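You operate a simulated robot arm through the tools that you are given. There is no shell and no other tool. Be economical: measure what you need, move in short steps, check, and stop when the job is done.

Carry out the task below with a simulated two-armed robot. There is one attempt and no reset: what you move stays moved.

## Task
Fit a fresh bag in the hamper and pin its bar.
Fine: bag down in the hamper, cuff folded over the rim, hamper bar swung down, yellow pin home in the bracket, lid left up; drop nothing on the floor.

The check looks at the end state, three seconds after you hand in, the way a careful person would. Anything else that was tipped, shoved, dropped, spilled or broken makes it a failure. Lids that push on must go on centred and level and be pressed home; caps that screw on are set level and turned clockwise until they are tight.

## Robot
Two 7-joint arms with two-finger grippers on one trunk, on a base that drives. Base frame: it is fixed to the floor where the robot stands at the start and does not move with it; the origin is under the middle of the robot, x ahead of it, y to its left, z up. Readings come in m, rad, newtons and seconds.
The left shoulder is at the start at [0.078, 0.151, 0.988], the right one opposite. With the tool pointing down near the work surface each hand reaches from about 0.1 to 0.78 m from the robot's upright axis, wherever it stands, measured 20 degrees to its own side. Places, roughly: bag cuff [0.5, 0.3, 0.8]; bracket hole [0.4, 0.5, 0.9]; hamper [0.7, 0.3, 0.4]; hamper bar [0.4, 0.2, 1]; hamper lid [1, 0.3, 1]; laundry bag (13x24x7 cm) [0.7, -0.2, 0.9]. Payload 2.54 kg a hand.
The TCP of each hand is the grasp point between the finger pads, 0.03 m short of the fingertips. In the tool frame z runs along the fingers and y along their closing line. The gripper opens to 0.116 m. The gripper's body begins 0.095 m behind the TCP.
Orientation is told as [roll, pitch, yaw] about the base's x, y, z axes, in that order, counted from this pose: with the fingers straight down and closing along the base's y, the tool's x points along the base's -x, its y along +y and its z along -z.

## Interface
- The arms move only by the tool move_arm. It takes "left_targets", "right_targets" or both (then of equal length, played together; a hand with none holds still); each is a list of rows, each an object of numbers (a shift or turn left out is 0, a gripper value left out holds the last): "dx", "dy", "dz": the shift along the tool's x, y, z in units of 50 mm (1.0 is 50 mm); "ax", "ay", "az": the turn, a rotation vector about the tool's x, y, z in units of 4 degrees (1.0 is 4 degrees); "gripper": the gripper command, from -1 (fully open) to 1 (shut), values between in proportion. In form: [{"dx": .., "dy": .., "dz": .., "ax": .., "ay": .., "az": .., "gripper": ..}, ...]. A call has 1 to 20 rows; each row shifts and turns the commanded pose from where the row before left it, along the tool's axes as they then stand. A call with a number of a shift or a turn outside -1 to 1 is refused whole. Rows are played at 5 a second. More than 0.05 m and 0.15 rad between two rows, or a gripper value outside its range, and nothing of the call is played. A pose out of reach is approached as far as the arm can. The call stops where the force on the tool passes 40 N (or 10 N more than at its start, if that is more) or the arm is blocked; 0.2 s more then pass. Each finger travels about 0.072 m/s and halts on what it meets, pressing with about 20 N; the grip force reading is that of the motor and also rises with nothing between the fingers. The clock runs only during rows and for 0.2 s after the last one: add rows that do not move to give the fingers time. It gives the time, the measured TCP pose, the force on the tool (base axes), the opening and the grip force at its end, in the units of the frame above (readings bear some noise), with the torque about the TCP (base axes, N m) and any sound that the robot's microphone picked up.
- Cameras (640 x 400 px; columns grow to the right, rows downward): "scene" is now at [0.1576, 0.022, 1.1261]; the picture's right is [0.23, -0.97, 0.00], its down [-0.38, -0.09, -0.92] and it looks along [0.90, 0.21, -0.39] (base axes); focal length 214 px, centre (320, 200). "left" rides on the left gripper at [0.069, 0.015, -0.122] in its tool frame; the picture's right is [-0.21, 0.98, 0.00], its down [-0.83, -0.18, -0.53] and it looks along [-0.52, -0.11, 0.85] (tool axes); focal length 251 px, centre (320, 200). "right" rides on the right gripper at [0.069, -0.015, -0.122] in its tool frame; the picture's right is [0.21, 0.98, 0.00], its down [-0.83, 0.18, -0.53] and it looks along [-0.52, 0.11, 0.85] (tool axes); focal length 251 px, centre (320, 200). There is no depth. A picture from a camera that has moved, and an enlarged one, comes with that camera's place and axes in the base frame and with its lens.
- snapshot(camera): a new picture of that camera. No time passes.
- move_column(by): slides the trunk up (or, below 0, down) by that many m; the arms and the scene camera ride with it, the base frame stays. It gives what a move gives, with no picture.
- drive_base(legs): drives the robot by 1 to 6 legs, each [ahead, left, turn to the left] in m, m and rad, along the robot's own axes; the way and the turn of a leg run together, so that a leg with both is an arc; at most 1.5 m and 3.142 rad a leg. The arms and the cameras ride along, it lands a little off, and it stops where it bumps. It gives what a move gives.
- pan_tilt(pan, tilt): turns the head with the scene camera to pan (to the left, within 1.396 rad either way) and tilt (down, from -0.506 to 1.204), counted from straight ahead of the robot. It gives what a move gives.
- zoom(camera, box): a new picture of the part [left, top, right, bottom] of that camera's present view, enlarged. No time passes.
- finish_job(): hands the job in; it is judged then, once.

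Work in short steps. Places have to be worked out from the pictures, the camera data and where the tool is seen: move nearer, look again, correct. Check each grasp and each placing, and mend what went wrong. You have 120 turns and 108 pictures in all, those below and enlarged ones among them. Open the grippers and draw the arms clear of the work before you hand the job in, unless the task says otherwise; then end with one line.

The tools are called after "Request:" by a JSON object that holds its "fn" and its "kwargs". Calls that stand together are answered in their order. move_arm: Moves the arms, as the interface text tells. Its arguments: {"type":"object","properties":{"left_targets":{"type":"array","items":{"type":"object","properties":{"dx":{"type":"number"},"dy":{"type":"number"},"dz":{"type":"number"},"ax":{"type":"number"},"ay":{"type":"number"},"az":{"type":"number"},"gripper":{"type":"number"}}}},"right_targets":{"type":"array","items":{"type":"object","properties":{"dx":{"type":"number"},"dy":{"type":"number"},"dz":{"type":"number"},"ax":{"type":"number"},"ay":{"type":"number"},"az":{"type":"number"},"gripper":{"type":"number"}}}}},"required":[]} The other tools are called the same way: move_column (by) slides the trunk up or down; drive_base (legs) drives the base; pan_tilt (pan, tilt) turns the head that bears the scene camera; snapshot (camera) takes a picture; zoom (camera, box) takes an enlarged picture of a part of a camera's view; finish_job () hands the job in.

At the start:

```text
time_s: 0.0
left_eef_pos: [0.3354, 0.4424, 1.0008]
left_tcp_rot: [0.0, -0.002, 0.001]
left_force: [0.9, -0.2, -0.1]
left_ft_torque: [-0.01, -0.01, 0.0]
left_opening: 0.1161
left_finger_force: 0.0
right_eef_pos: [0.3315, 0.0, 1.0004]
right_tcp_rot: [0.001, 0.0, 0.001]
right_force: [-0.1, 0.2, -0.3]
right_ft_torque: [-0.01, 0.07, -0.01]
right_opening: 0.1162
right_finger_force: 0.0
trunk travel left (down, up): [-0.225, 0.064]
robot x, y, heading: [-0.0017, -0.0013, 0.002]
head pan, tilt: [0.23, 0.403]
```

scene: 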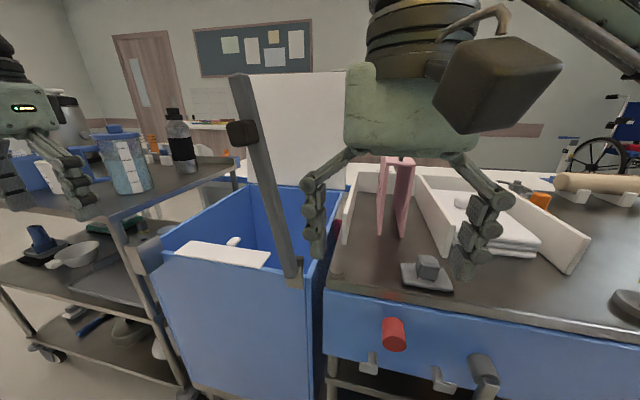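
right: 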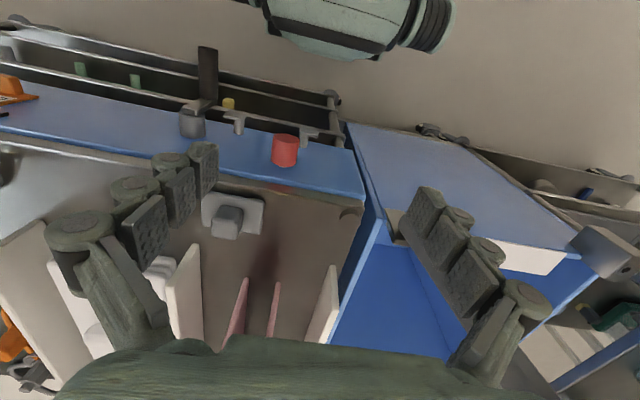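
left: 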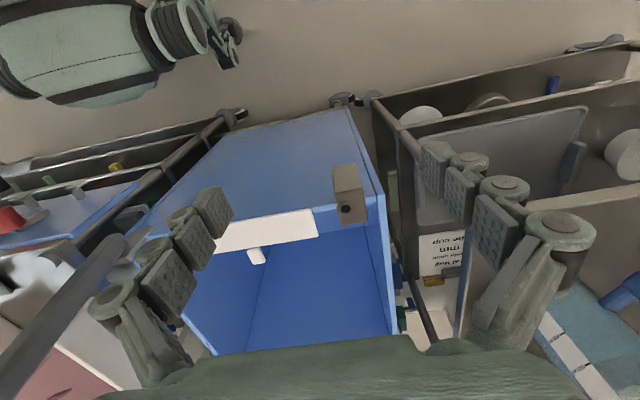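

I see the blue hamper in front-left, its bar standing up at its right side, a bracket at its front left, and pink bag material in a rack on the right cart. I'll look closer at the scene pieces first.

Request:
{"fn": "zoom", "kwargs": {"camera": "left", "box": [80, 100, 480, 400]}}

Request:
{"fn": "zoom", "kwargs": {"camera": "right", "box": [120, 80, 400, 350]}}

Request:
{"fn": "zoom", "kwargs": {"camera": "scene", "box": [150, 60, 350, 300]}}

```text
1.33 times, centred on (280, 250) of left
camera zoom: at [0.2659, 0.4573, 1.1236], right [0.21, 0.98, 0.0], down [0.83, -0.18, 0.54], along [0.52, -0.11, -0.84], focal length 335 px, centre (373, 133)
```

zoom: 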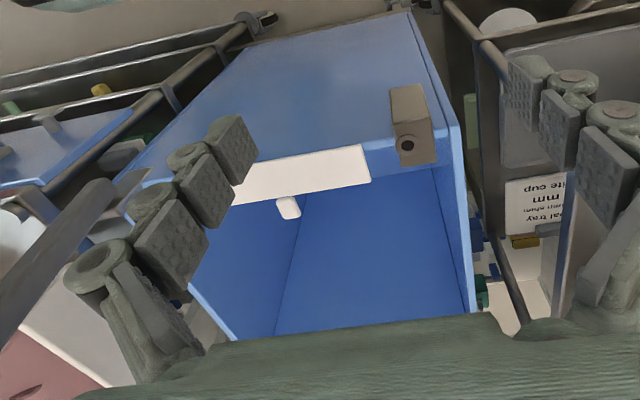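

```text
1.48 times, centred on (260, 215) of right
camera zoom: at [0.2626, -0.0164, 1.1227], right [-0.21, 0.98, 0.0], down [0.83, 0.18, 0.53], along [0.52, 0.12, -0.85], focal length 372 px, centre (409, 178)
```

zoom: 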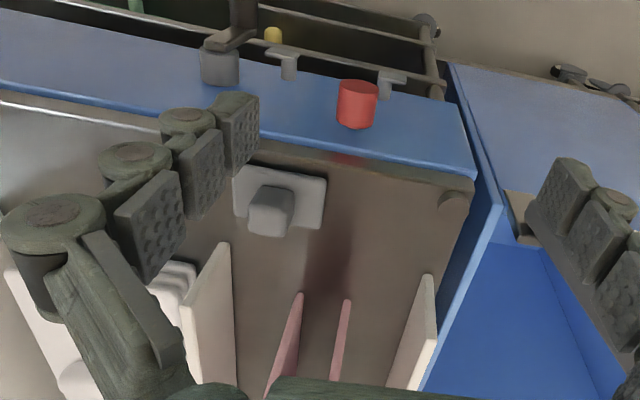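

```text
1.67 times, centred on (250, 180) of scene
camera zoom: at [0.1576, 0.022, 1.1261], right [0.23, -0.97, 0.0], down [-0.38, -0.09, -0.92], along [0.9, 0.21, -0.39], focal length 358 px, centre (437, 233)
```

zoom: 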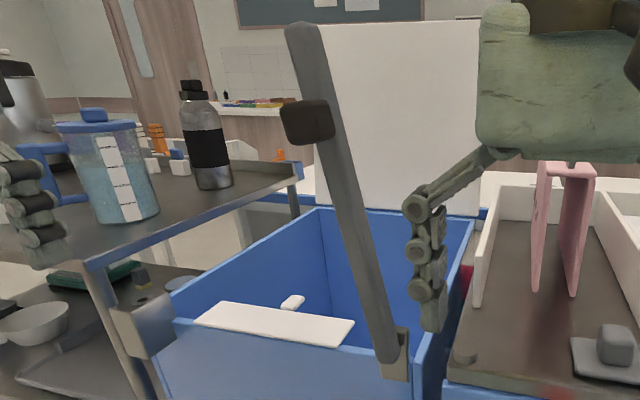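

The right hand hides the bag. I'll shift it right and up, then look around.

Request:
{"fn": "move_arm", "kwargs": {"right_targets": [{"dz": -1, "dy": -1}, {"dz": -1, "dy": -1}, {"dy": -1}, {"dy": -1}, {"dy": -1}, {"dy": -1}, {"dy": -1}]}}

Request:
{"fn": "pan_tilt", "kwargs": {"pan": 0.0, "tilt": 0.65}}

Request:
{"fn": "snapshot", "kwargs": {"camera": "scene"}}

Request:
{"fn": "snapshot", "kwargs": {"camera": "right"}}

```text
refused: row 1 steps farther than a row can; nothing moved
```

```text
time_s: 0.8
left_eef_pos: [0.3361, 0.4428, 1.0001]
left_tcp_rot: [0.001, -0.002, 0.001]
left_force: [0.2, -0.5, 0.2]
left_ft_torque: [0.02, 0.01, 0.01]
left_opening: 0.1159
left_finger_force: 0.1
right_eef_pos: [0.3339, -0.0007, 1.0]
right_tcp_rot: [0.003, 0.001, 0.001]
right_force: [-0.8, -1.2, -0.4]
right_ft_torque: [-0.02, 0.04, 0.03]
right_opening: 0.1158
right_finger_force: 0.1
trunk travel left (down, up): [-0.225, 0.064]
robot x, y, heading: [0.0021, -0.0067, -0.001]
head pan, tilt: [0.0, 0.649]
```

```text
101 pictures are left
camera scene: at [0.1543, 0.0009, 1.104], right [0.0, -1.0, 0.0], down [-0.6, 0.0, -0.8], along [0.8, 0.0, -0.6], focal length 214 px, centre (320, 200)
```

scene: 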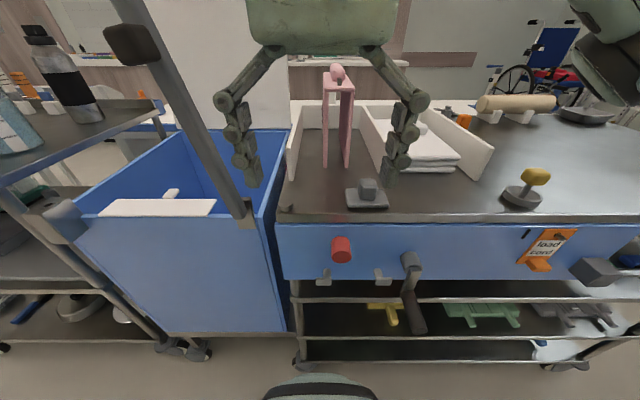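

```text
100 pictures are left
camera right: at [0.2627, -0.0164, 1.1227], right [-0.21, 0.98, 0.0], down [0.83, 0.18, 0.53], along [0.52, 0.12, -0.85], focal length 251 px, centre (320, 200)
```

right: 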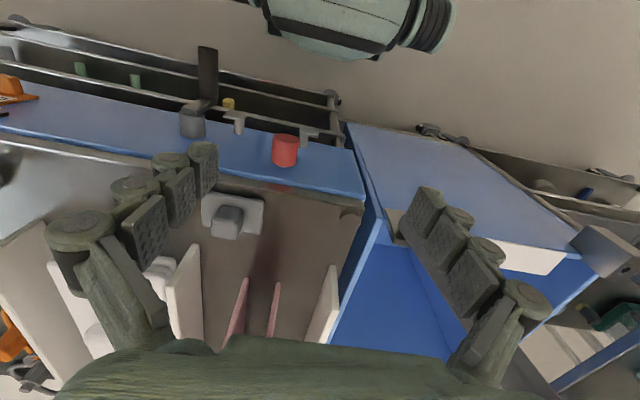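

I see a yellow-knobbed thing on a grey base on the right of the counter, likely the pin. Move the right hand right in smaller steps and zoom in.

Request:
{"fn": "zoom", "kwargs": {"camera": "scene", "box": [440, 80, 640, 300]}}

Request:
{"fn": "zoom", "kwargs": {"camera": "scene", "box": [270, 50, 500, 220]}}

Request:
{"fn": "move_arm", "kwargs": {"right_targets": [{"dz": -1}, {"dz": -1}, {"dy": -1}, {"dy": -1}, {"dy": -1}, {"dy": -1}, {"dy": -1}, {"dy": -1}]}}

Request:
{"fn": "snapshot", "kwargs": {"camera": "scene"}}

Request:
{"fn": "snapshot", "kwargs": {"camera": "right"}}

```text
1.82 times, centred on (540, 190) of scene
camera zoom: at [0.1543, 0.0009, 1.104], right [0.0, -1.0, 0.0], down [-0.6, 0.0, -0.8], along [0.8, 0.0, -0.6], focal length 390 px, centre (-80, 218)
```

zoom: 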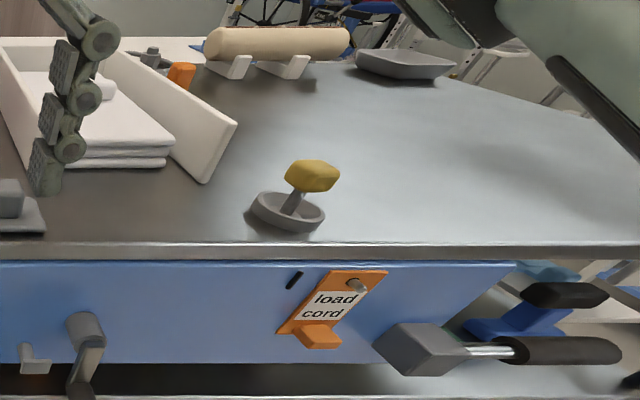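

```text
2.35 times, centred on (385, 135) of scene
camera zoom: at [0.1543, 0.0009, 1.104], right [0.0, -1.0, 0.0], down [-0.6, 0.0, -0.8], along [0.8, 0.0, -0.6], focal length 505 px, centre (167, 353)
```

zoom: 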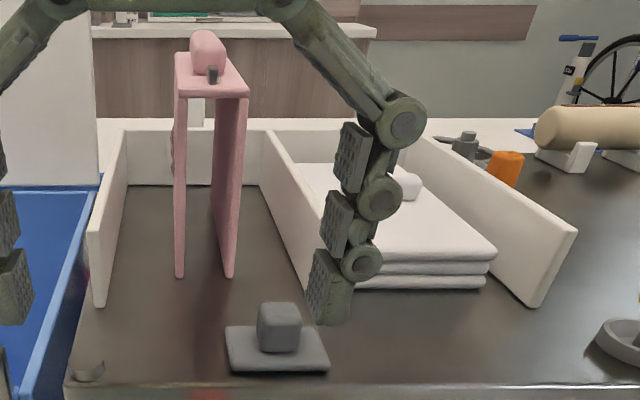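

```text
time_s: 2.6
left_eef_pos: [0.3359, 0.4428, 1.0002]
left_tcp_rot: [0.002, 0.0, 0.002]
left_force: [-0.2, -0.2, 0.2]
left_ft_torque: [-0.02, 0.05, -0.02]
left_opening: 0.1159
left_finger_force: 0.0
right_eef_pos: [0.336, -0.2982, 1.0944]
right_tcp_rot: [0.002, 0.0, 0.002]
right_force: [1.1, -0.8, 0.1]
right_ft_torque: [0.02, 0.05, -0.03]
right_opening: 0.116
right_finger_force: 0.1
right hand out of reach, approached as far as the arm can: row 8
trunk travel left (down, up): [-0.225, 0.064]
robot x, y, heading: [0.0019, -0.001, 0.0]
head pan, tilt: [0.0, 0.649]
```

```text
97 pictures are left
camera scene: at [0.1547, 0.0004, 1.1038], right [0.0, -1.0, 0.0], down [-0.6, 0.0, -0.8], along [0.8, 0.0, -0.6], focal length 214 px, centre (320, 200)
```

scene: 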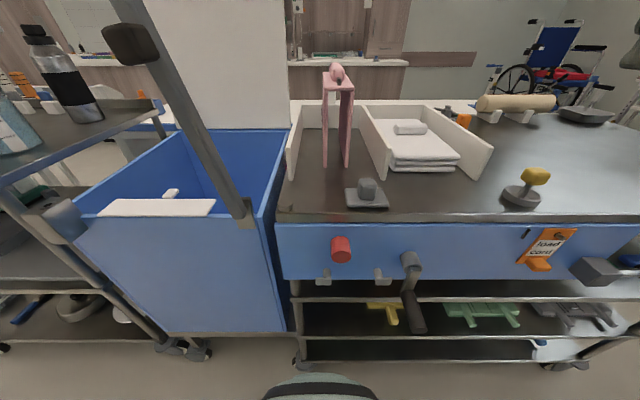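

```text
96 pictures are left
camera right: at [0.2662, -0.3137, 1.217], right [-0.22, 0.98, 0.0], down [0.83, 0.18, 0.53], along [0.52, 0.12, -0.84], focal length 251 px, centre (320, 200)
```

right: 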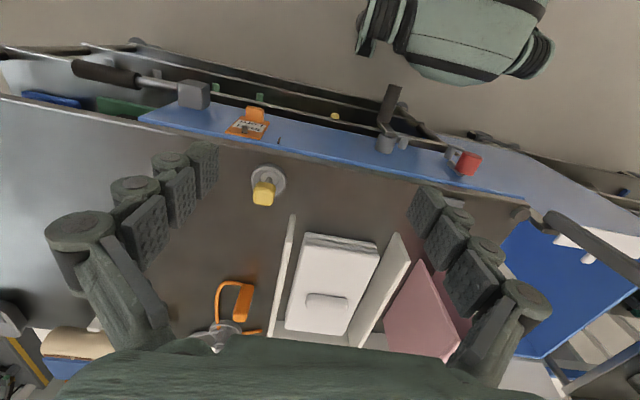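

The white folded pile with a knob (≈[0.67,-0.21,0.93]) is the bag; the yellow pin is at ≈[0.455,-0.35,0.92]. I'll use the left arm: back off, drive right, come ahead so it stands before the bag.

Request:
{"fn": "drive_base", "kwargs": {"legs": [[-0.25, 0, 0], [0, -0.42, 0], [0.24, 0, 0]]}}

Request:
{"fn": "snapshot", "kwargs": {"camera": "left"}}

Request:
{"fn": "snapshot", "kwargs": {"camera": "scene"}}

```text
time_s: 10.0
left_eef_pos: [0.3236, 0.0267, 1.0005]
left_tcp_rot: [0.001, -0.002, 0.012]
left_force: [0.2, 0.0, 0.7]
left_ft_torque: [0.03, 0.06, 0.0]
left_opening: 0.1159
left_finger_force: 0.0
right_eef_pos: [0.3318, -0.7134, 1.0944]
right_tcp_rot: [0.002, -0.001, 0.011]
right_force: [0.4, 0.1, -1.0]
right_ft_torque: [-0.02, 0.02, 0.02]
right_opening: 0.1157
right_finger_force: 0.0
trunk travel left (down, up): [-0.225, 0.064]
robot x, y, heading: [-0.0097, -0.4216, 0.01]
head pan, tilt: [0.0, 0.649]
```

```text
95 pictures are left
camera left: at [0.2535, 0.0402, 1.1235], right [0.2, 0.98, 0.0], down [0.83, -0.17, 0.54], along [0.52, -0.11, -0.84], focal length 251 px, centre (320, 200)
```

left: 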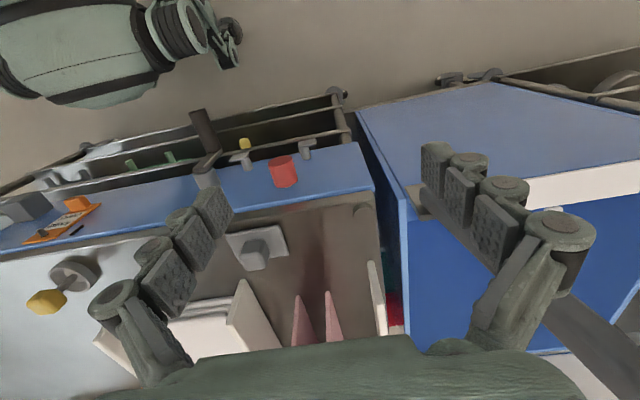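

```text
94 pictures are left
camera scene: at [0.1464, -0.4173, 1.1038], right [0.01, -1.0, 0.0], down [-0.6, -0.01, -0.8], along [0.8, 0.01, -0.61], focal length 214 px, centre (320, 200)
```

scene: 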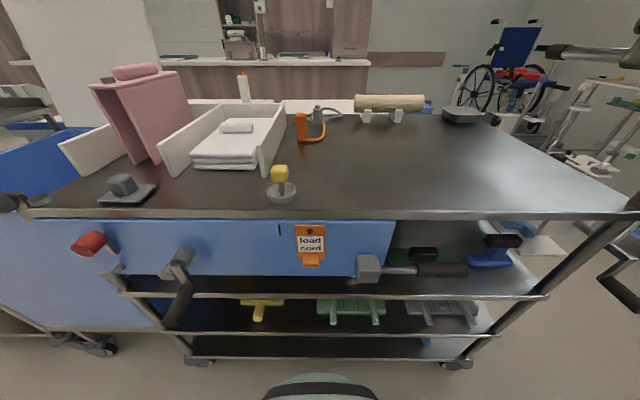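

The white pile with the knob matches the given size and place. Zoom to see the knob shape, and move the left hand above it: first up, then ahead and right.

Request:
{"fn": "zoom", "kwargs": {"camera": "scene", "box": [150, 80, 350, 220]}}

Request:
{"fn": "move_arm", "kwargs": {"left_targets": [{"dz": -1}, {"dz": -1}, {"dz": -1}, {"dy": -1}, {"dy": -1}, {"dy": -1}, {"dy": -1}, {"dy": -0.8}]}}

Request:
{"fn": "snapshot", "kwargs": {"camera": "left"}}

```text
2.86 times, centred on (250, 150) of scene
camera zoom: at [0.1464, -0.4173, 1.1038], right [0.01, -1.0, 0.0], down [-0.6, -0.01, -0.8], along [0.8, 0.01, -0.61], focal length 613 px, centre (520, 343)
```

zoom: 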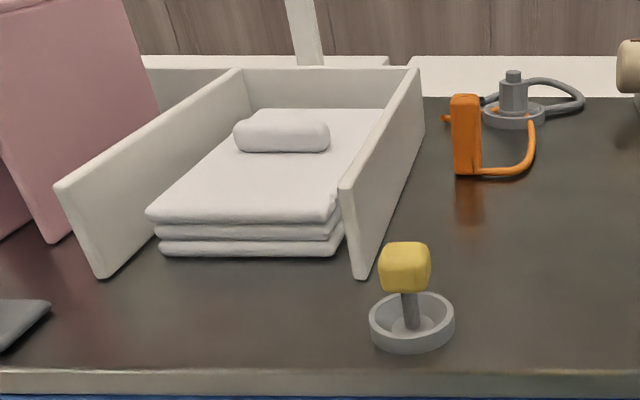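

```text
time_s: 11.8
left_eef_pos: [0.3231, -0.215, 1.1492]
left_tcp_rot: [0.002, -0.002, 0.012]
left_force: [0.8, -0.5, 0.3]
left_ft_torque: [0.04, 0.0, 0.0]
left_opening: 0.116
left_finger_force: 0.1
right_eef_pos: [0.3306, -0.7145, 1.0943]
right_tcp_rot: [0.002, -0.002, 0.011]
right_force: [0.2, 0.2, 0.7]
right_ft_torque: [0.04, -0.03, 0.0]
right_opening: 0.1163
right_finger_force: 0.0
trunk travel left (down, up): [-0.225, 0.064]
robot x, y, heading: [-0.0039, -0.4208, 0.01]
head pan, tilt: [0.0, 0.649]
```

```text
92 pictures are left
camera left: at [0.2523, -0.2017, 1.2722], right [0.2, 0.98, 0.0], down [0.83, -0.17, 0.54], along [0.52, -0.11, -0.84], focal length 251 px, centre (320, 200)
```

left: 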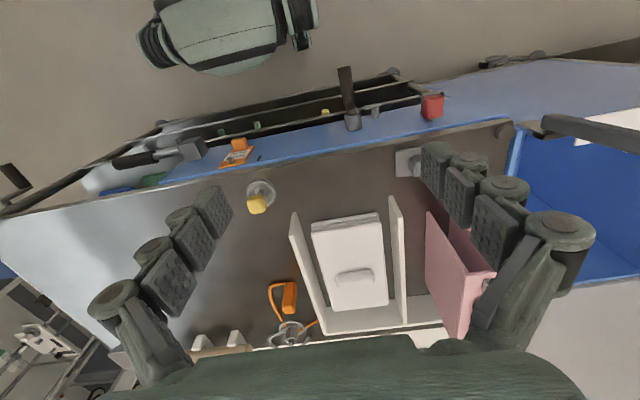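

The knob is a roll about 8 cm long along y on top of the pile. Move over it and look from nearer.

Request:
{"fn": "move_arm", "kwargs": {"left_targets": [{"dx": -1}, {"dx": -1}, {"dx": -1}, {"dx": -1}, {"dx": -1}, {"dx": -1}, {"dx": -0.9}, {"dz": 1}, {}]}}

Request:
{"fn": "snapshot", "kwargs": {"camera": "left"}}

Request:
{"fn": "zoom", "kwargs": {"camera": "scene", "box": [100, 20, 340, 180]}}

```text
time_s: 13.8
left_eef_pos: [0.5881, -0.1602, 1.0324]
left_tcp_rot: [0.0, -0.001, 0.013]
left_force: [-0.3, 0.7, 0.2]
left_ft_torque: [0.01, 0.01, -0.02]
left_opening: 0.116
left_finger_force: 0.2
left hand out of reach, approached as far as the arm can: row 4, 5, 6, 7
right_eef_pos: [0.3312, -0.7128, 1.095]
right_tcp_rot: [0.002, -0.003, 0.01]
right_force: [0.3, -0.1, -0.9]
right_ft_torque: [0.02, -0.01, -0.01]
right_opening: 0.1157
right_finger_force: 0.1
trunk travel left (down, up): [-0.225, 0.064]
robot x, y, heading: [-0.008, -0.4203, 0.012]
head pan, tilt: [0.0, 0.649]
```

```text
91 pictures are left
camera left: at [0.5176, -0.1468, 1.1555], right [0.2, 0.98, 0.0], down [0.83, -0.17, 0.54], along [0.53, -0.11, -0.84], focal length 251 px, centre (320, 200)
```

left: 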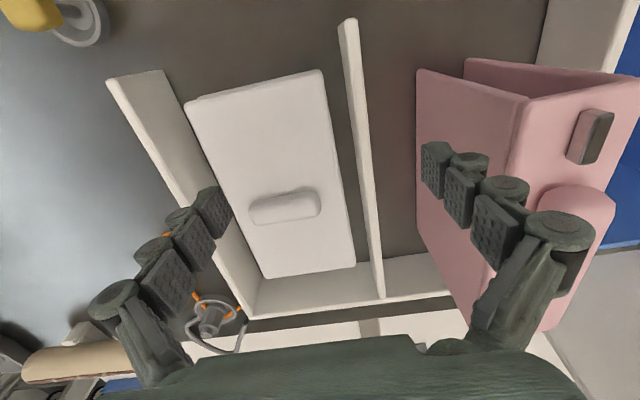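

```text
2.50 times, centred on (220, 100) of scene
camera zoom: at [0.146, -0.4174, 1.1039], right [0.01, -1.0, 0.0], down [-0.6, -0.01, -0.8], along [0.8, 0.01, -0.6], focal length 536 px, centre (570, 450)
```

zoom: 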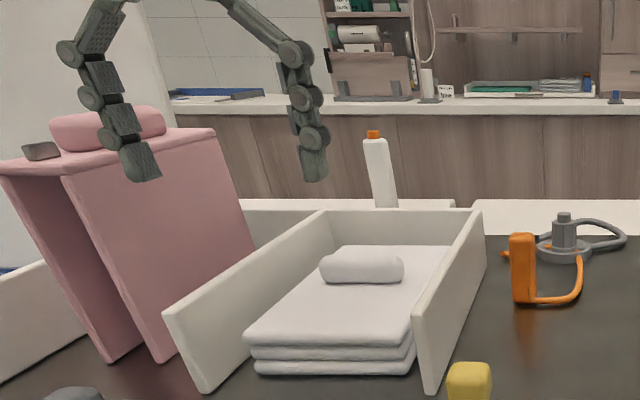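

The hand stopped short of the reach limit at that height; lower should bring the target in reach. I'll lower a bit with the fingers slightly narrowed.

Request:
{"fn": "move_arm", "kwargs": {"left_targets": [{"dy": -0.3, "gripper": -0.7}, {"dz": 0.5}, {"dz": 0.5}, {}]}}

Request:
{"fn": "snapshot", "kwargs": {"camera": "left"}}

```text
time_s: 14.8
left_eef_pos: [0.5859, -0.1751, 0.9835]
left_tcp_rot: [0.001, -0.002, 0.013]
left_force: [-0.2, 0.0, -0.8]
left_ft_torque: [0.02, 0.02, -0.02]
left_opening: 0.0986
left_finger_force: 0.1
right_eef_pos: [0.3302, -0.7143, 1.0956]
right_tcp_rot: [0.002, -0.003, 0.011]
right_force: [1.2, 0.3, -0.3]
right_ft_torque: [0.0, 0.03, -0.01]
right_opening: 0.1161
right_finger_force: 0.0
trunk travel left (down, up): [-0.225, 0.064]
robot x, y, heading: [-0.0101, -0.4172, 0.011]
head pan, tilt: [0.0, 0.649]
```

```text
89 pictures are left
camera left: at [0.5166, -0.1623, 1.1057], right [0.2, 0.98, 0.0], down [0.83, -0.17, 0.54], along [0.53, -0.11, -0.84], focal length 251 px, centre (320, 200)
```

left: 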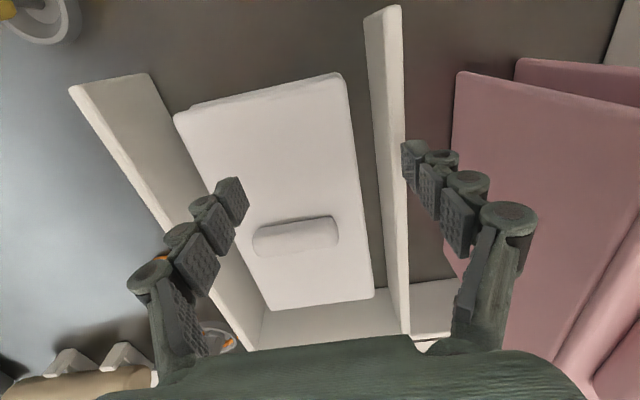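

Commands follow from the reached pose. Knob judged at (0.655, -0.212, ~0.94); shift right 37 mm and try ahead 70 mm.

Request:
{"fn": "move_arm", "kwargs": {"left_targets": [{"dy": -0.74}, {"dx": -0.5}, {"dx": -0.5}, {"dx": -0.4}, {}]}}

Request:
{"fn": "snapshot", "kwargs": {"camera": "left"}}

```text
time_s: 16.0
left_eef_pos: [0.6263, -0.1934, 0.9718]
left_tcp_rot: [-0.002, -0.006, 0.012]
left_force: [-0.1, -0.3, 1.4]
left_ft_torque: [-0.01, 0.0, 0.03]
left_opening: 0.0984
left_finger_force: 0.0
left hand out of reach, approached as far as the arm can: row 3, 4
right_eef_pos: [0.3308, -0.7133, 1.0955]
right_tcp_rot: [0.001, 0.0, 0.011]
right_force: [0.4, 0.4, -0.2]
right_ft_torque: [-0.01, -0.01, 0.03]
right_opening: 0.1158
right_finger_force: 0.0
trunk travel left (down, up): [-0.225, 0.064]
robot x, y, heading: [-0.0062, -0.4192, 0.011]
head pan, tilt: [0.0, 0.649]
```

```text
88 pictures are left
camera left: at [0.5556, -0.1788, 1.0947], right [0.2, 0.98, 0.0], down [0.83, -0.17, 0.54], along [0.53, -0.11, -0.84], focal length 251 px, centre (320, 200)
```

left: 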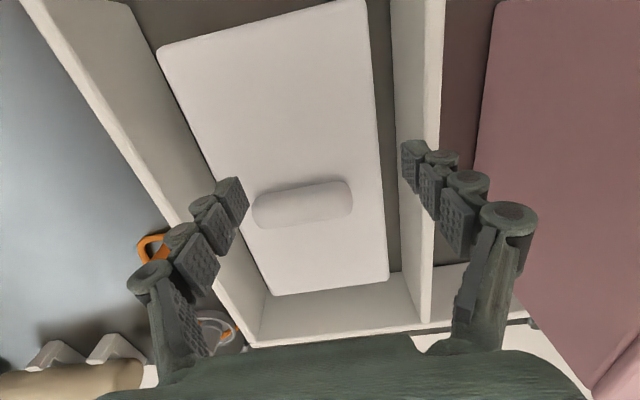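

Reach is limiting. I'll raise the trunk (which lifts the hand clear too) and drive ahead 6 cm, then look again.

Request:
{"fn": "move_column", "kwargs": {"by": 0.06}}

Request:
{"fn": "drive_base", "kwargs": {"legs": [[0.06, 0, 0]]}}

Request:
{"fn": "snapshot", "kwargs": {"camera": "left"}}

```text
time_s: 17.0
left_eef_pos: [0.6268, -0.1929, 1.0303]
left_tcp_rot: [-0.001, -0.005, 0.013]
left_force: [-1.1, 0.7, -0.2]
left_ft_torque: [-0.02, 0.02, 0.05]
left_opening: 0.0986
left_finger_force: 0.1
right_eef_pos: [0.3322, -0.7141, 1.1553]
right_tcp_rot: [0.001, -0.001, 0.009]
right_force: [-0.2, 0.8, -0.4]
right_ft_torque: [0.0, 0.0, -0.04]
right_opening: 0.1159
right_finger_force: 0.1
trunk travel left (down, up): [-0.285, 0.004]
robot x, y, heading: [-0.0049, -0.4224, 0.015]
head pan, tilt: [0.0, 0.649]
```

```text
time_s: 17.9
left_eef_pos: [0.6872, -0.1923, 1.0305]
left_tcp_rot: [-0.001, -0.003, 0.012]
left_force: [0.5, 0.2, -0.4]
left_ft_torque: [0.03, 0.05, -0.01]
left_opening: 0.0986
left_finger_force: 0.0
right_eef_pos: [0.3929, -0.7145, 1.1546]
right_tcp_rot: [0.002, 0.001, 0.012]
right_force: [-0.1, 1.1, 0.2]
right_ft_torque: [0.03, 0.03, -0.01]
right_opening: 0.1161
right_finger_force: 0.0
trunk travel left (down, up): [-0.285, 0.004]
robot x, y, heading: [0.0504, -0.4195, 0.007]
head pan, tilt: [0.0, 0.649]
```

```text
87 pictures are left
camera left: at [0.617, -0.1782, 1.1541], right [0.2, 0.98, 0.0], down [0.83, -0.17, 0.54], along [0.53, -0.11, -0.84], focal length 251 px, centre (320, 200)
```

left: 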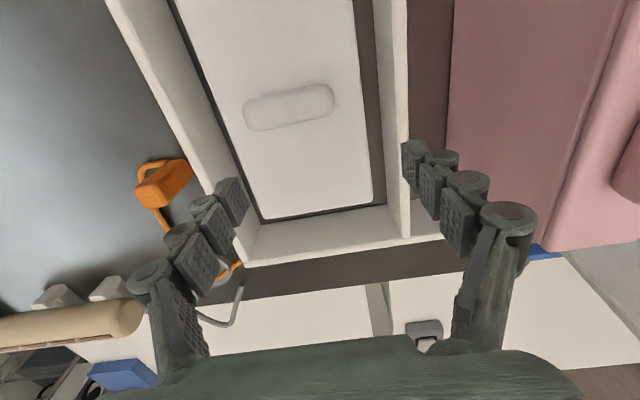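

Triangulated knob at (0.658, -0.214, 0.932). Align above it and descend to z≈0.97.

Request:
{"fn": "move_arm", "kwargs": {"left_targets": [{"dx": 0.58}, {"dy": -0.44}, {"dz": 0.6}, {"dz": 0.5}, {}]}}

Request:
{"fn": "snapshot", "kwargs": {"camera": "left"}}

Request:
{"fn": "zoom", "kwargs": {"camera": "scene", "box": [120, 50, 360, 210]}}

```text
time_s: 19.1
left_eef_pos: [0.6586, -0.2136, 0.976]
left_tcp_rot: [-0.002, -0.005, 0.013]
left_force: [0.4, 0.2, -0.3]
left_ft_torque: [0.03, -0.01, 0.02]
left_opening: 0.0986
left_finger_force: 0.1
right_eef_pos: [0.3921, -0.7122, 1.1556]
right_tcp_rot: [0.003, -0.002, 0.009]
right_force: [0.4, 0.2, 0.5]
right_ft_torque: [0.01, 0.0, -0.04]
right_opening: 0.1161
right_finger_force: 0.0
trunk travel left (down, up): [-0.285, 0.004]
robot x, y, heading: [0.0511, -0.4244, 0.012]
head pan, tilt: [0.0, 0.649]
```

```text
86 pictures are left
camera left: at [0.588, -0.2006, 1.0992], right [0.2, 0.98, 0.0], down [0.83, -0.17, 0.54], along [0.53, -0.11, -0.84], focal length 251 px, centre (320, 200)
```

left: 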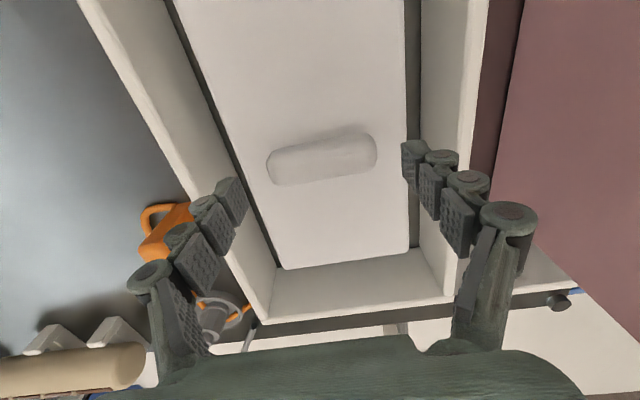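

```text
2.50 times, centred on (240, 130) of scene
camera zoom: at [0.2066, -0.4166, 1.1639], right [0.01, -1.0, 0.0], down [-0.6, -0.01, -0.8], along [0.8, 0.01, -0.6], focal length 536 px, centre (520, 375)
```

zoom: 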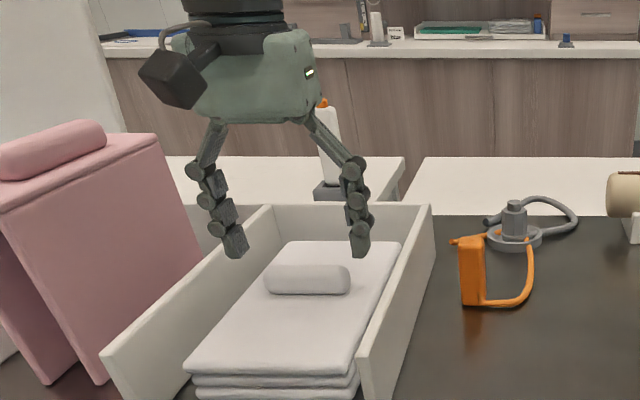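

Fingers straddle the knob. Descend in small steps until contact, watching force.

Request:
{"fn": "move_arm", "kwargs": {"left_targets": [{"dz": 0.2}, {"dz": 0.2}, {}]}}

Request:
{"fn": "zoom", "kwargs": {"camera": "scene", "box": [120, 50, 360, 210]}}

```text
time_s: 19.9
left_eef_pos: [0.6586, -0.2147, 0.9552]
left_tcp_rot: [-0.001, -0.006, 0.012]
left_force: [0.2, -0.5, 0.7]
left_ft_torque: [-0.03, 0.0, -0.04]
left_opening: 0.0986
left_finger_force: 0.1
right_eef_pos: [0.3911, -0.7134, 1.1547]
right_tcp_rot: [0.002, 0.0, 0.01]
right_force: [0.5, 0.7, 0.0]
right_ft_torque: [-0.01, 0.03, 0.01]
right_opening: 0.1158
right_finger_force: 0.1
trunk travel left (down, up): [-0.285, 0.004]
robot x, y, heading: [0.0491, -0.4175, 0.009]
head pan, tilt: [0.0, 0.649]
```

```text
2.50 times, centred on (240, 130) of scene
camera zoom: at [0.2066, -0.4167, 1.1639], right [0.01, -1.0, 0.0], down [-0.6, -0.01, -0.8], along [0.8, 0.01, -0.6], focal length 536 px, centre (520, 375)
```

zoom: 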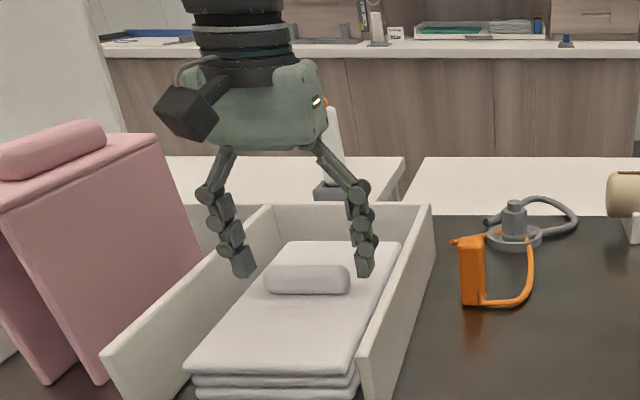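

Continue descending 15 mm gently, then close.

Request:
{"fn": "move_arm", "kwargs": {"left_targets": [{"dz": 0.12}, {"dz": 0.12}, {}]}}

Request:
{"fn": "move_arm", "kwargs": {"left_targets": [{"gripper": 1}, {}, {}, {}, {}]}}

Request:
{"fn": "zoom", "kwargs": {"camera": "scene", "box": [120, 50, 360, 210]}}

```text
time_s: 20.7
left_eef_pos: [0.658, -0.2143, 0.9448]
left_tcp_rot: [-0.002, -0.005, 0.012]
left_force: [-0.5, -0.7, 0.2]
left_ft_torque: [-0.01, 0.03, -0.03]
left_opening: 0.0984
left_finger_force: 0.0
right_eef_pos: [0.3917, -0.713, 1.1547]
right_tcp_rot: [0.001, -0.003, 0.01]
right_force: [0.2, 0.2, 0.1]
right_ft_torque: [0.0, -0.02, 0.02]
right_opening: 0.116
right_finger_force: 0.0
trunk travel left (down, up): [-0.285, 0.004]
robot x, y, heading: [0.0557, -0.417, 0.009]
head pan, tilt: [0.0, 0.649]
```

```text
time_s: 21.9
left_eef_pos: [0.6587, -0.2143, 0.945]
left_tcp_rot: [0.0, -0.009, 0.012]
left_force: [1.8, 2.8, 8.0]
left_ft_torque: [0.49, 0.02, -0.33]
left_opening: 0.0777
left_finger_force: 20.8
right_eef_pos: [0.3929, -0.7124, 1.1541]
right_tcp_rot: [0.003, -0.004, 0.01]
right_force: [-0.7, -0.4, 0.0]
right_ft_torque: [0.03, 0.0, 0.04]
right_opening: 0.1158
right_finger_force: 0.0
trunk travel left (down, up): [-0.285, 0.004]
robot x, y, heading: [0.0503, -0.4193, 0.011]
head pan, tilt: [0.0, 0.649]
```

```text
2.50 times, centred on (240, 130) of scene
camera zoom: at [0.2062, -0.4167, 1.164], right [0.01, -1.0, 0.0], down [-0.6, -0.01, -0.8], along [0.8, 0.01, -0.6], focal length 536 px, centre (520, 375)
```

zoom: 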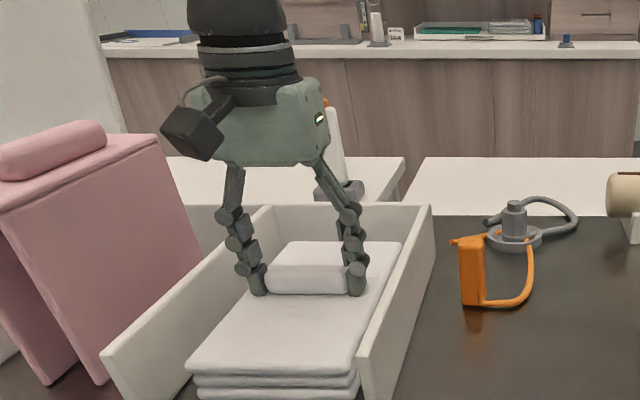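

Gripped at 78 mm. Lift gently.

Request:
{"fn": "move_arm", "kwargs": {"left_targets": [{"dz": -0.3}, {"dz": -0.5}, {"dz": -0.5}, {"dz": -0.5}, {}]}}

Request:
{"fn": "snapshot", "kwargs": {"camera": "scene"}}

```text
time_s: 23.1
left_eef_pos: [0.6576, -0.2135, 1.0341]
left_tcp_rot: [-0.003, -0.003, 0.012]
left_force: [-0.1, 0.1, -1.9]
left_ft_torque: [0.0, 0.01, 0.0]
left_opening: 0.0776
left_finger_force: 19.7
right_eef_pos: [0.3927, -0.7144, 1.1558]
right_tcp_rot: [0.002, -0.002, 0.011]
right_force: [-0.1, 0.3, -0.5]
right_ft_torque: [0.03, 0.02, -0.03]
right_opening: 0.1159
right_finger_force: 0.0
trunk travel left (down, up): [-0.285, 0.004]
robot x, y, heading: [0.0532, -0.4201, 0.011]
head pan, tilt: [0.0, 0.649]
```

```text
82 pictures are left
camera scene: at [0.2069, -0.4166, 1.1639], right [0.01, -1.0, 0.0], down [-0.6, -0.01, -0.8], along [0.8, 0.01, -0.6], focal length 214 px, centre (320, 200)
```

scene: 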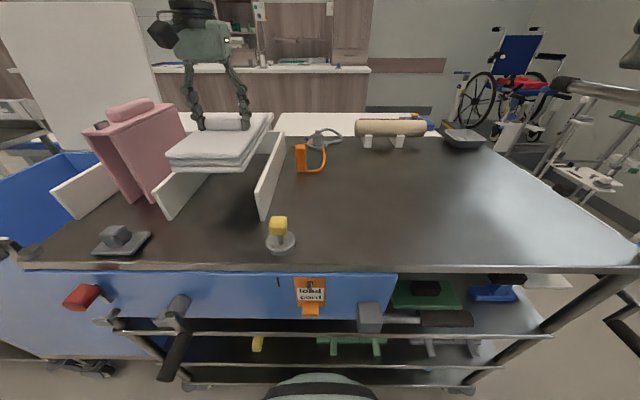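

The bag is held level and clear. Back off, then retract and raise the hand.

Request:
{"fn": "drive_base", "kwargs": {"legs": [[-0.4, 0, 0]]}}

Request:
{"fn": "move_arm", "kwargs": {"left_targets": [{"dx": 0.6}, {"dx": 0.6}, {"dx": 0.6}, {"dz": -0.6}, {"dz": -0.6}, {"dz": -0.6}, {"dz": -0.6}]}}

Request:
{"fn": "snapshot", "kwargs": {"camera": "scene"}}

```text
time_s: 25.6
left_eef_pos: [0.2624, -0.22, 1.0336]
left_tcp_rot: [-0.002, -0.006, 0.005]
left_force: [0.5, 0.1, -2.5]
left_ft_torque: [0.02, 0.02, -0.01]
left_opening: 0.0776
left_finger_force: 19.5
right_eef_pos: [-0.0053, -0.7181, 1.1555]
right_tcp_rot: [0.001, -0.001, 0.003]
right_force: [-0.2, 0.2, 0.3]
right_ft_torque: [0.0, -0.02, 0.02]
right_opening: 0.1161
right_finger_force: 0.0
trunk travel left (down, up): [-0.285, 0.004]
robot x, y, heading: [-0.3412, -0.4237, 0.008]
head pan, tilt: [0.0, 0.649]
```

```text
time_s: 27.2
left_eef_pos: [0.1721, -0.219, 1.1523]
left_tcp_rot: [0.0, -0.004, 0.006]
left_force: [0.3, 1.0, -2.3]
left_ft_torque: [0.03, 0.01, 0.01]
left_opening: 0.0771
left_finger_force: 20.1
right_eef_pos: [-0.0047, -0.7179, 1.1558]
right_tcp_rot: [0.001, 0.0, 0.004]
right_force: [-0.3, 0.0, -0.2]
right_ft_torque: [0.0, -0.03, 0.03]
right_opening: 0.1159
right_finger_force: 0.0
trunk travel left (down, up): [-0.285, 0.004]
robot x, y, heading: [-0.3432, -0.42, 0.005]
head pan, tilt: [0.0, 0.649]
```

```text
81 pictures are left
camera scene: at [-0.1888, -0.4204, 1.1638], right [0.0, -1.0, 0.0], down [-0.6, 0.0, -0.8], along [0.8, 0.0, -0.6], focal length 214 px, centre (320, 200)
```

scene: 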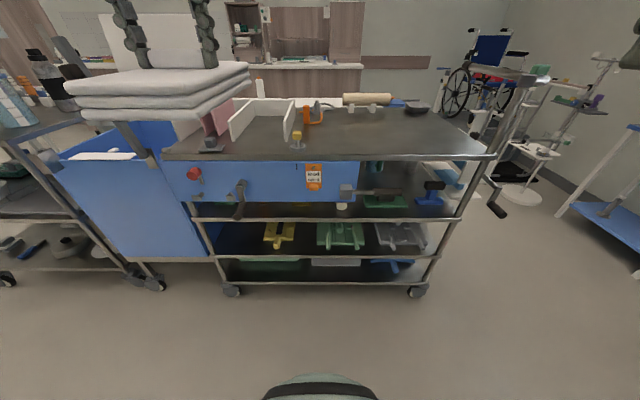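

Drive left so the bag lines up with the hamper's middle, then look.

Request:
{"fn": "drive_base", "kwargs": {"legs": [[0, 0.53, 0]]}}

Request:
{"fn": "snapshot", "kwargs": {"camera": "scene"}}

Request:
{"fn": "snapshot", "kwargs": {"camera": "left"}}

```text
time_s: 32.8
left_eef_pos: [0.1673, 0.3165, 1.1526]
left_tcp_rot: [-0.002, -0.006, 0.01]
left_force: [-0.3, 0.4, -1.3]
left_ft_torque: [0.01, 0.01, -0.01]
left_opening: 0.0778
left_finger_force: 20.3
right_eef_pos: [-0.0064, -0.1826, 1.1551]
right_tcp_rot: [0.002, -0.001, 0.009]
right_force: [-0.1, -0.3, -0.2]
right_ft_torque: [-0.02, 0.02, 0.03]
right_opening: 0.116
right_finger_force: 0.0
trunk travel left (down, up): [-0.285, 0.004]
robot x, y, heading: [-0.3488, 0.1128, 0.005]
head pan, tilt: [0.0, 0.649]
```

```text
80 pictures are left
camera scene: at [-0.1921, 0.1129, 1.1639], right [0.01, -1.0, 0.0], down [-0.6, -0.01, -0.8], along [0.8, 0.01, -0.6], focal length 214 px, centre (320, 200)
```

scene: 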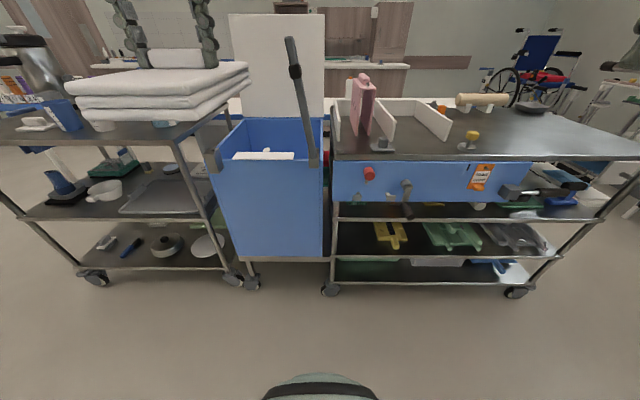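

```text
79 pictures are left
camera left: at [0.0979, 0.3291, 1.276], right [0.2, 0.98, 0.0], down [0.83, -0.17, 0.54], along [0.53, -0.11, -0.84], focal length 251 px, centre (320, 200)
```

left: 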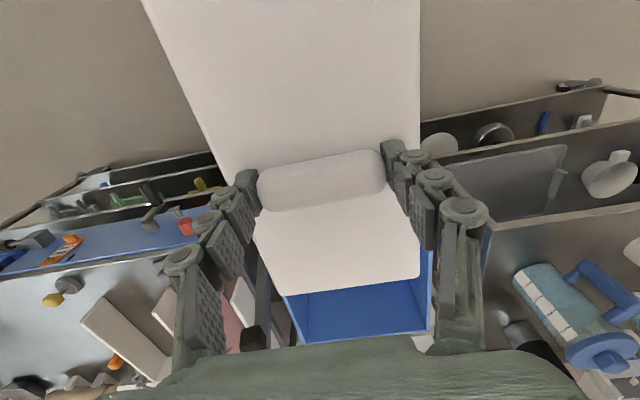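

Hamper spans y≈0.113–0.456, x≈0.45–0.94, rim z≈0.85; bar tip ≈(0.45,0.19,1.16). Bag bottom (1.08) is well above the rim; drive ahead.

Request:
{"fn": "drive_base", "kwargs": {"legs": [[0.39, -0.01, 0]]}}

Request:
{"fn": "snapshot", "kwargs": {"camera": "scene"}}

Request:
{"fn": "snapshot", "kwargs": {"camera": "left"}}

```text
time_s: 35.3
left_eef_pos: [0.5551, 0.3103, 1.151]
left_tcp_rot: [-0.001, -0.003, 0.015]
left_force: [0.3, -0.5, -1.8]
left_ft_torque: [-0.01, 0.01, -0.04]
left_opening: 0.0775
left_finger_force: 20.3
right_eef_pos: [0.3802, -0.1892, 1.1537]
right_tcp_rot: [0.002, 0.0, 0.012]
right_force: [0.9, 0.1, 1.0]
right_ft_torque: [0.02, 0.04, 0.02]
right_opening: 0.1161
right_finger_force: 0.0
trunk travel left (down, up): [-0.285, 0.004]
robot x, y, heading: [0.0394, 0.1056, 0.011]
head pan, tilt: [0.0, 0.649]
```

```text
78 pictures are left
camera scene: at [0.1945, 0.1071, 1.1638], right [0.01, -1.0, 0.0], down [-0.61, -0.01, -0.8], along [0.8, 0.01, -0.61], focal length 214 px, centre (320, 200)
```

scene: 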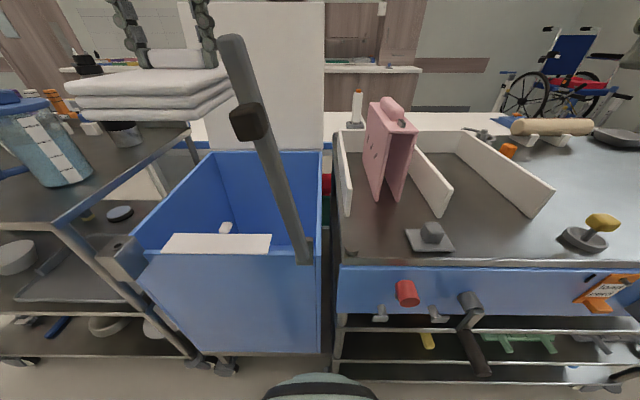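

```text
77 pictures are left
camera left: at [0.4839, 0.324, 1.2758], right [0.2, 0.98, 0.0], down [0.83, -0.17, 0.54], along [0.53, -0.11, -0.84], focal length 251 px, centre (320, 200)
```

left: 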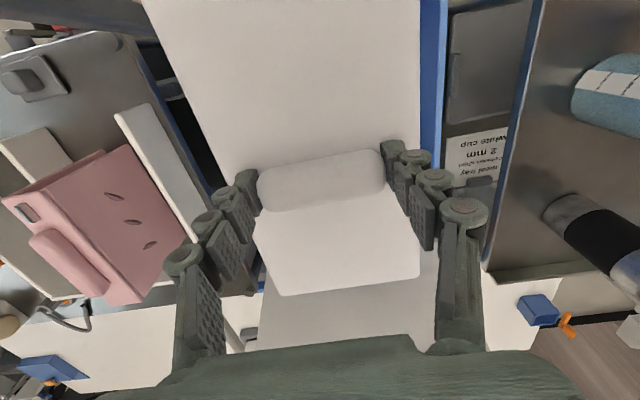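

Extend ahead while lowering the bag over the hamper.

Request:
{"fn": "move_arm", "kwargs": {"left_targets": [{"dx": -0.6, "dz": 0.4}, {"dx": -0.6, "dz": 0.4}, {"dx": -0.6, "dz": 0.5}, {"dx": -0.5, "dz": 0.5}, {}]}}

Request:
{"fn": "snapshot", "kwargs": {"camera": "scene"}}

Request:
{"fn": "snapshot", "kwargs": {"camera": "left"}}

```text
time_s: 36.5
left_eef_pos: [0.6478, 0.3232, 1.0799]
left_tcp_rot: [-0.001, -0.006, 0.014]
left_force: [-0.1, 0.1, -2.1]
left_ft_torque: [-0.01, 0.0, 0.0]
left_opening: 0.0775
left_finger_force: 19.8
left hand out of reach, approached as far as the arm can: row 3, 4
right_eef_pos: [0.3804, -0.1886, 1.1557]
right_tcp_rot: [0.002, 0.0, 0.01]
right_force: [-0.1, 0.5, -0.3]
right_ft_torque: [0.0, -0.02, 0.01]
right_opening: 0.1163
right_finger_force: 0.1
trunk travel left (down, up): [-0.285, 0.004]
robot x, y, heading: [0.0387, 0.1038, 0.009]
head pan, tilt: [0.0, 0.649]
```

```text
76 pictures are left
camera scene: at [0.1942, 0.1072, 1.1638], right [0.01, -1.0, 0.0], down [-0.6, -0.01, -0.8], along [0.8, 0.01, -0.6], focal length 214 px, centre (320, 200)
```

scene: 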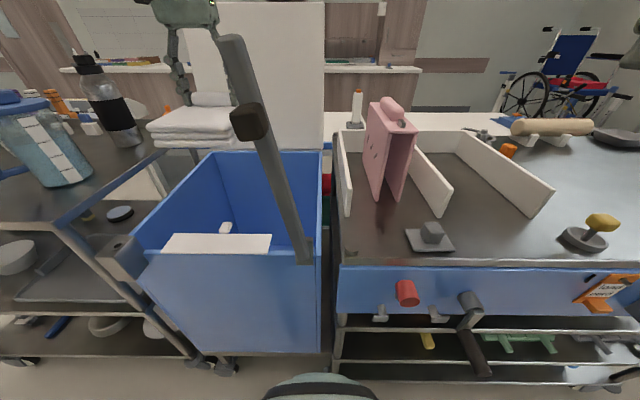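

```text
75 pictures are left
camera left: at [0.5758, 0.3366, 1.2036], right [0.2, 0.98, 0.0], down [0.83, -0.17, 0.54], along [0.53, -0.11, -0.84], focal length 251 px, centre (320, 200)
```

left: 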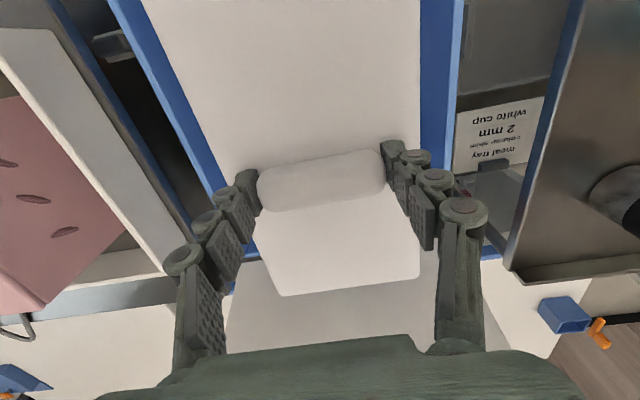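

Bag is over the hamper. Correct y to ≈0.29 and lower in steps.

Request:
{"fn": "move_arm", "kwargs": {"left_targets": [{"dy": -0.6}, {"dz": 0.8}, {"dz": 0.8}, {"dz": 0.8}, {"dz": 0.8}, {}]}}

Request:
{"fn": "snapshot", "kwargs": {"camera": "scene"}}

Request:
{"fn": "snapshot", "kwargs": {"camera": "left"}}

```text
time_s: 37.9
left_eef_pos: [0.6478, 0.3219, 0.9205]
left_tcp_rot: [-0.003, -0.005, 0.014]
left_force: [-0.6, 0.5, -2.4]
left_ft_torque: [-0.02, -0.04, 0.02]
left_opening: 0.0775
left_finger_force: 20.1
left hand out of reach, approached as far as the arm can: row 1
right_eef_pos: [0.3793, -0.1889, 1.1557]
right_tcp_rot: [0.001, -0.001, 0.011]
right_force: [0.1, -0.1, 0.2]
right_ft_torque: [0.01, 0.0, -0.02]
right_opening: 0.1162
right_finger_force: 0.0
trunk travel left (down, up): [-0.285, 0.004]
robot x, y, heading: [0.0398, 0.1038, 0.013]
head pan, tilt: [0.0, 0.649]
```

```text
74 pictures are left
camera scene: at [0.1939, 0.1071, 1.1639], right [0.01, -1.0, 0.0], down [-0.6, -0.01, -0.8], along [0.8, 0.01, -0.6], focal length 214 px, centre (320, 200)
```

scene: 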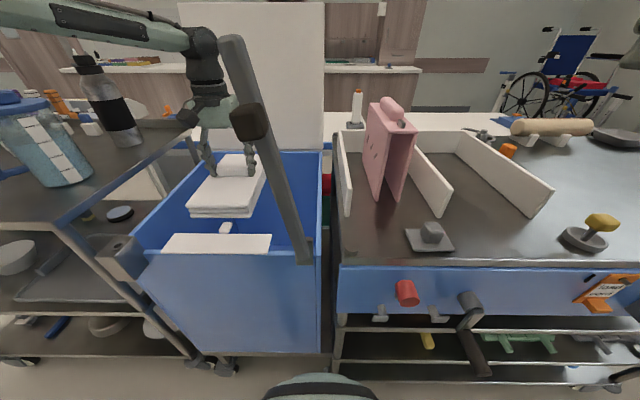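

```text
73 pictures are left
camera left: at [0.578, 0.336, 1.043], right [0.2, 0.98, 0.0], down [0.83, -0.17, 0.54], along [0.53, -0.11, -0.84], focal length 251 px, centre (320, 200)
```

left: 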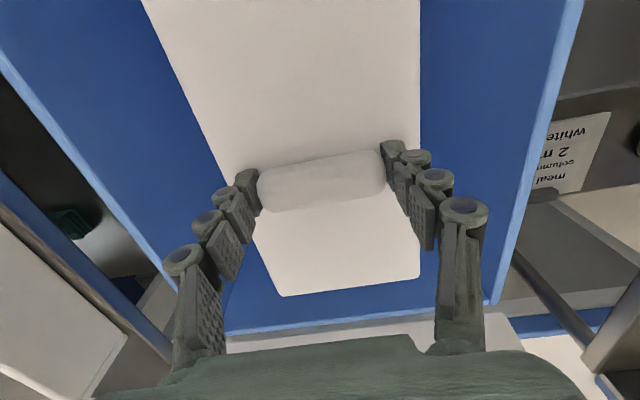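

The bag sits between the walls. Centre slightly and lower further.

Request:
{"fn": "move_arm", "kwargs": {"left_targets": [{"dy": -0.5}, {"dz": 0.8}, {"dz": 0.8}, {"dz": 0.8}, {"dz": 0.8}, {}]}}

Request:
{"fn": "snapshot", "kwargs": {"camera": "scene"}}

Request:
{"fn": "snapshot", "kwargs": {"camera": "left"}}

```text
time_s: 39.3
left_eef_pos: [0.6312, 0.3102, 0.77]
left_tcp_rot: [-0.003, -0.009, 0.014]
left_force: [-0.7, -0.1, -2.0]
left_ft_torque: [0.0, -0.04, 0.01]
left_opening: 0.0774
left_finger_force: 19.5
left hand out of reach, approached as far as the arm can: row 4, 5
right_eef_pos: [0.3806, -0.1897, 1.155]
right_tcp_rot: [0.002, -0.001, 0.012]
right_force: [-0.1, 0.3, 0.6]
right_ft_torque: [-0.01, 0.02, 0.0]
right_opening: 0.1162
right_finger_force: 0.0
trunk travel left (down, up): [-0.285, 0.004]
robot x, y, heading: [0.0393, 0.1024, 0.014]
head pan, tilt: [0.0, 0.649]
```

```text
72 pictures are left
camera scene: at [0.194, 0.107, 1.1639], right [0.01, -1.0, 0.0], down [-0.6, -0.01, -0.8], along [0.8, 0.01, -0.6], focal length 214 px, centre (320, 200)
```

scene: 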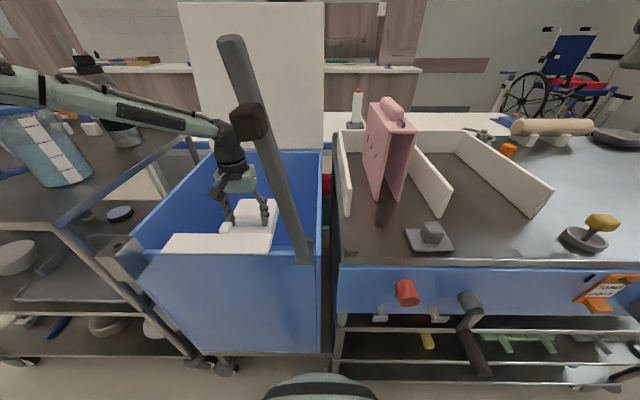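

```text
71 pictures are left
camera left: at [0.5613, 0.3234, 0.8929], right [0.2, 0.98, 0.0], down [0.82, -0.17, 0.54], along [0.53, -0.11, -0.84], focal length 251 px, centre (320, 200)
```

left: 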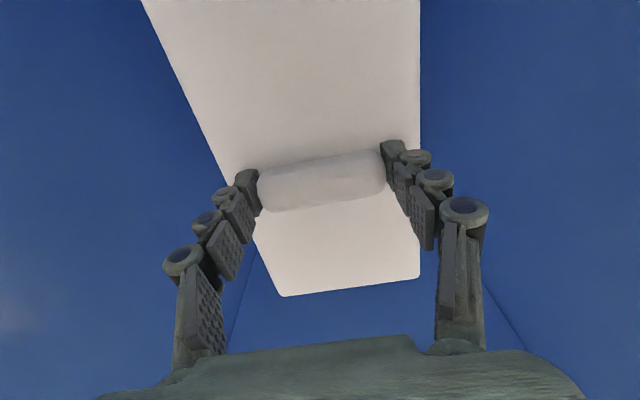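

The hamper floor seems about z≈0.39; bag bottom now ≈0.70. Lower the trunk a bit to bring it further down.

Request:
{"fn": "move_column", "kwargs": {"by": -0.08}}

Request:
{"fn": "pan_tilt", "kwargs": {"pan": 0.4, "tilt": 0.75}}

Request:
{"fn": "snapshot", "kwargs": {"camera": "scene"}}

```text
time_s: 40.4
left_eef_pos: [0.632, 0.3087, 0.6897]
left_tcp_rot: [-0.004, -0.007, 0.012]
left_force: [-0.4, 0.3, -1.8]
left_ft_torque: [0.0, 0.0, -0.03]
left_opening: 0.0776
left_finger_force: 20.0
right_eef_pos: [0.3806, -0.1884, 1.0751]
right_tcp_rot: [0.001, -0.002, 0.009]
right_force: [0.3, 0.4, 0.9]
right_ft_torque: [0.01, -0.01, 0.01]
right_opening: 0.1161
right_finger_force: 0.1
trunk travel left (down, up): [-0.205, 0.084]
robot x, y, heading: [0.0392, 0.1098, 0.012]
head pan, tilt: [0.0, 0.649]
```

```text
time_s: 41.3
left_eef_pos: [0.6325, 0.3101, 0.6901]
left_tcp_rot: [-0.004, -0.007, 0.013]
left_force: [-0.7, 1.0, -2.4]
left_ft_torque: [0.02, 0.01, -0.02]
left_opening: 0.0776
left_finger_force: 19.9
right_eef_pos: [0.38, -0.1903, 1.0746]
right_tcp_rot: [0.002, -0.002, 0.01]
right_force: [0.2, 0.0, 1.0]
right_ft_torque: [0.02, -0.01, 0.02]
right_opening: 0.116
right_finger_force: 0.1
trunk travel left (down, up): [-0.205, 0.084]
robot x, y, heading: [0.0386, 0.1065, 0.012]
head pan, tilt: [0.4, 0.75]
```

```text
70 pictures are left
camera scene: at [0.1833, 0.1392, 1.0753], right [0.4, -0.92, 0.0], down [-0.63, -0.27, -0.73], along [0.67, 0.29, -0.68], focal length 214 px, centre (320, 200)
```

scene: 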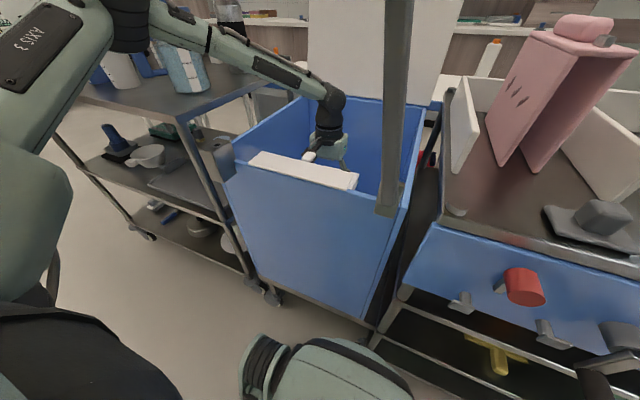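

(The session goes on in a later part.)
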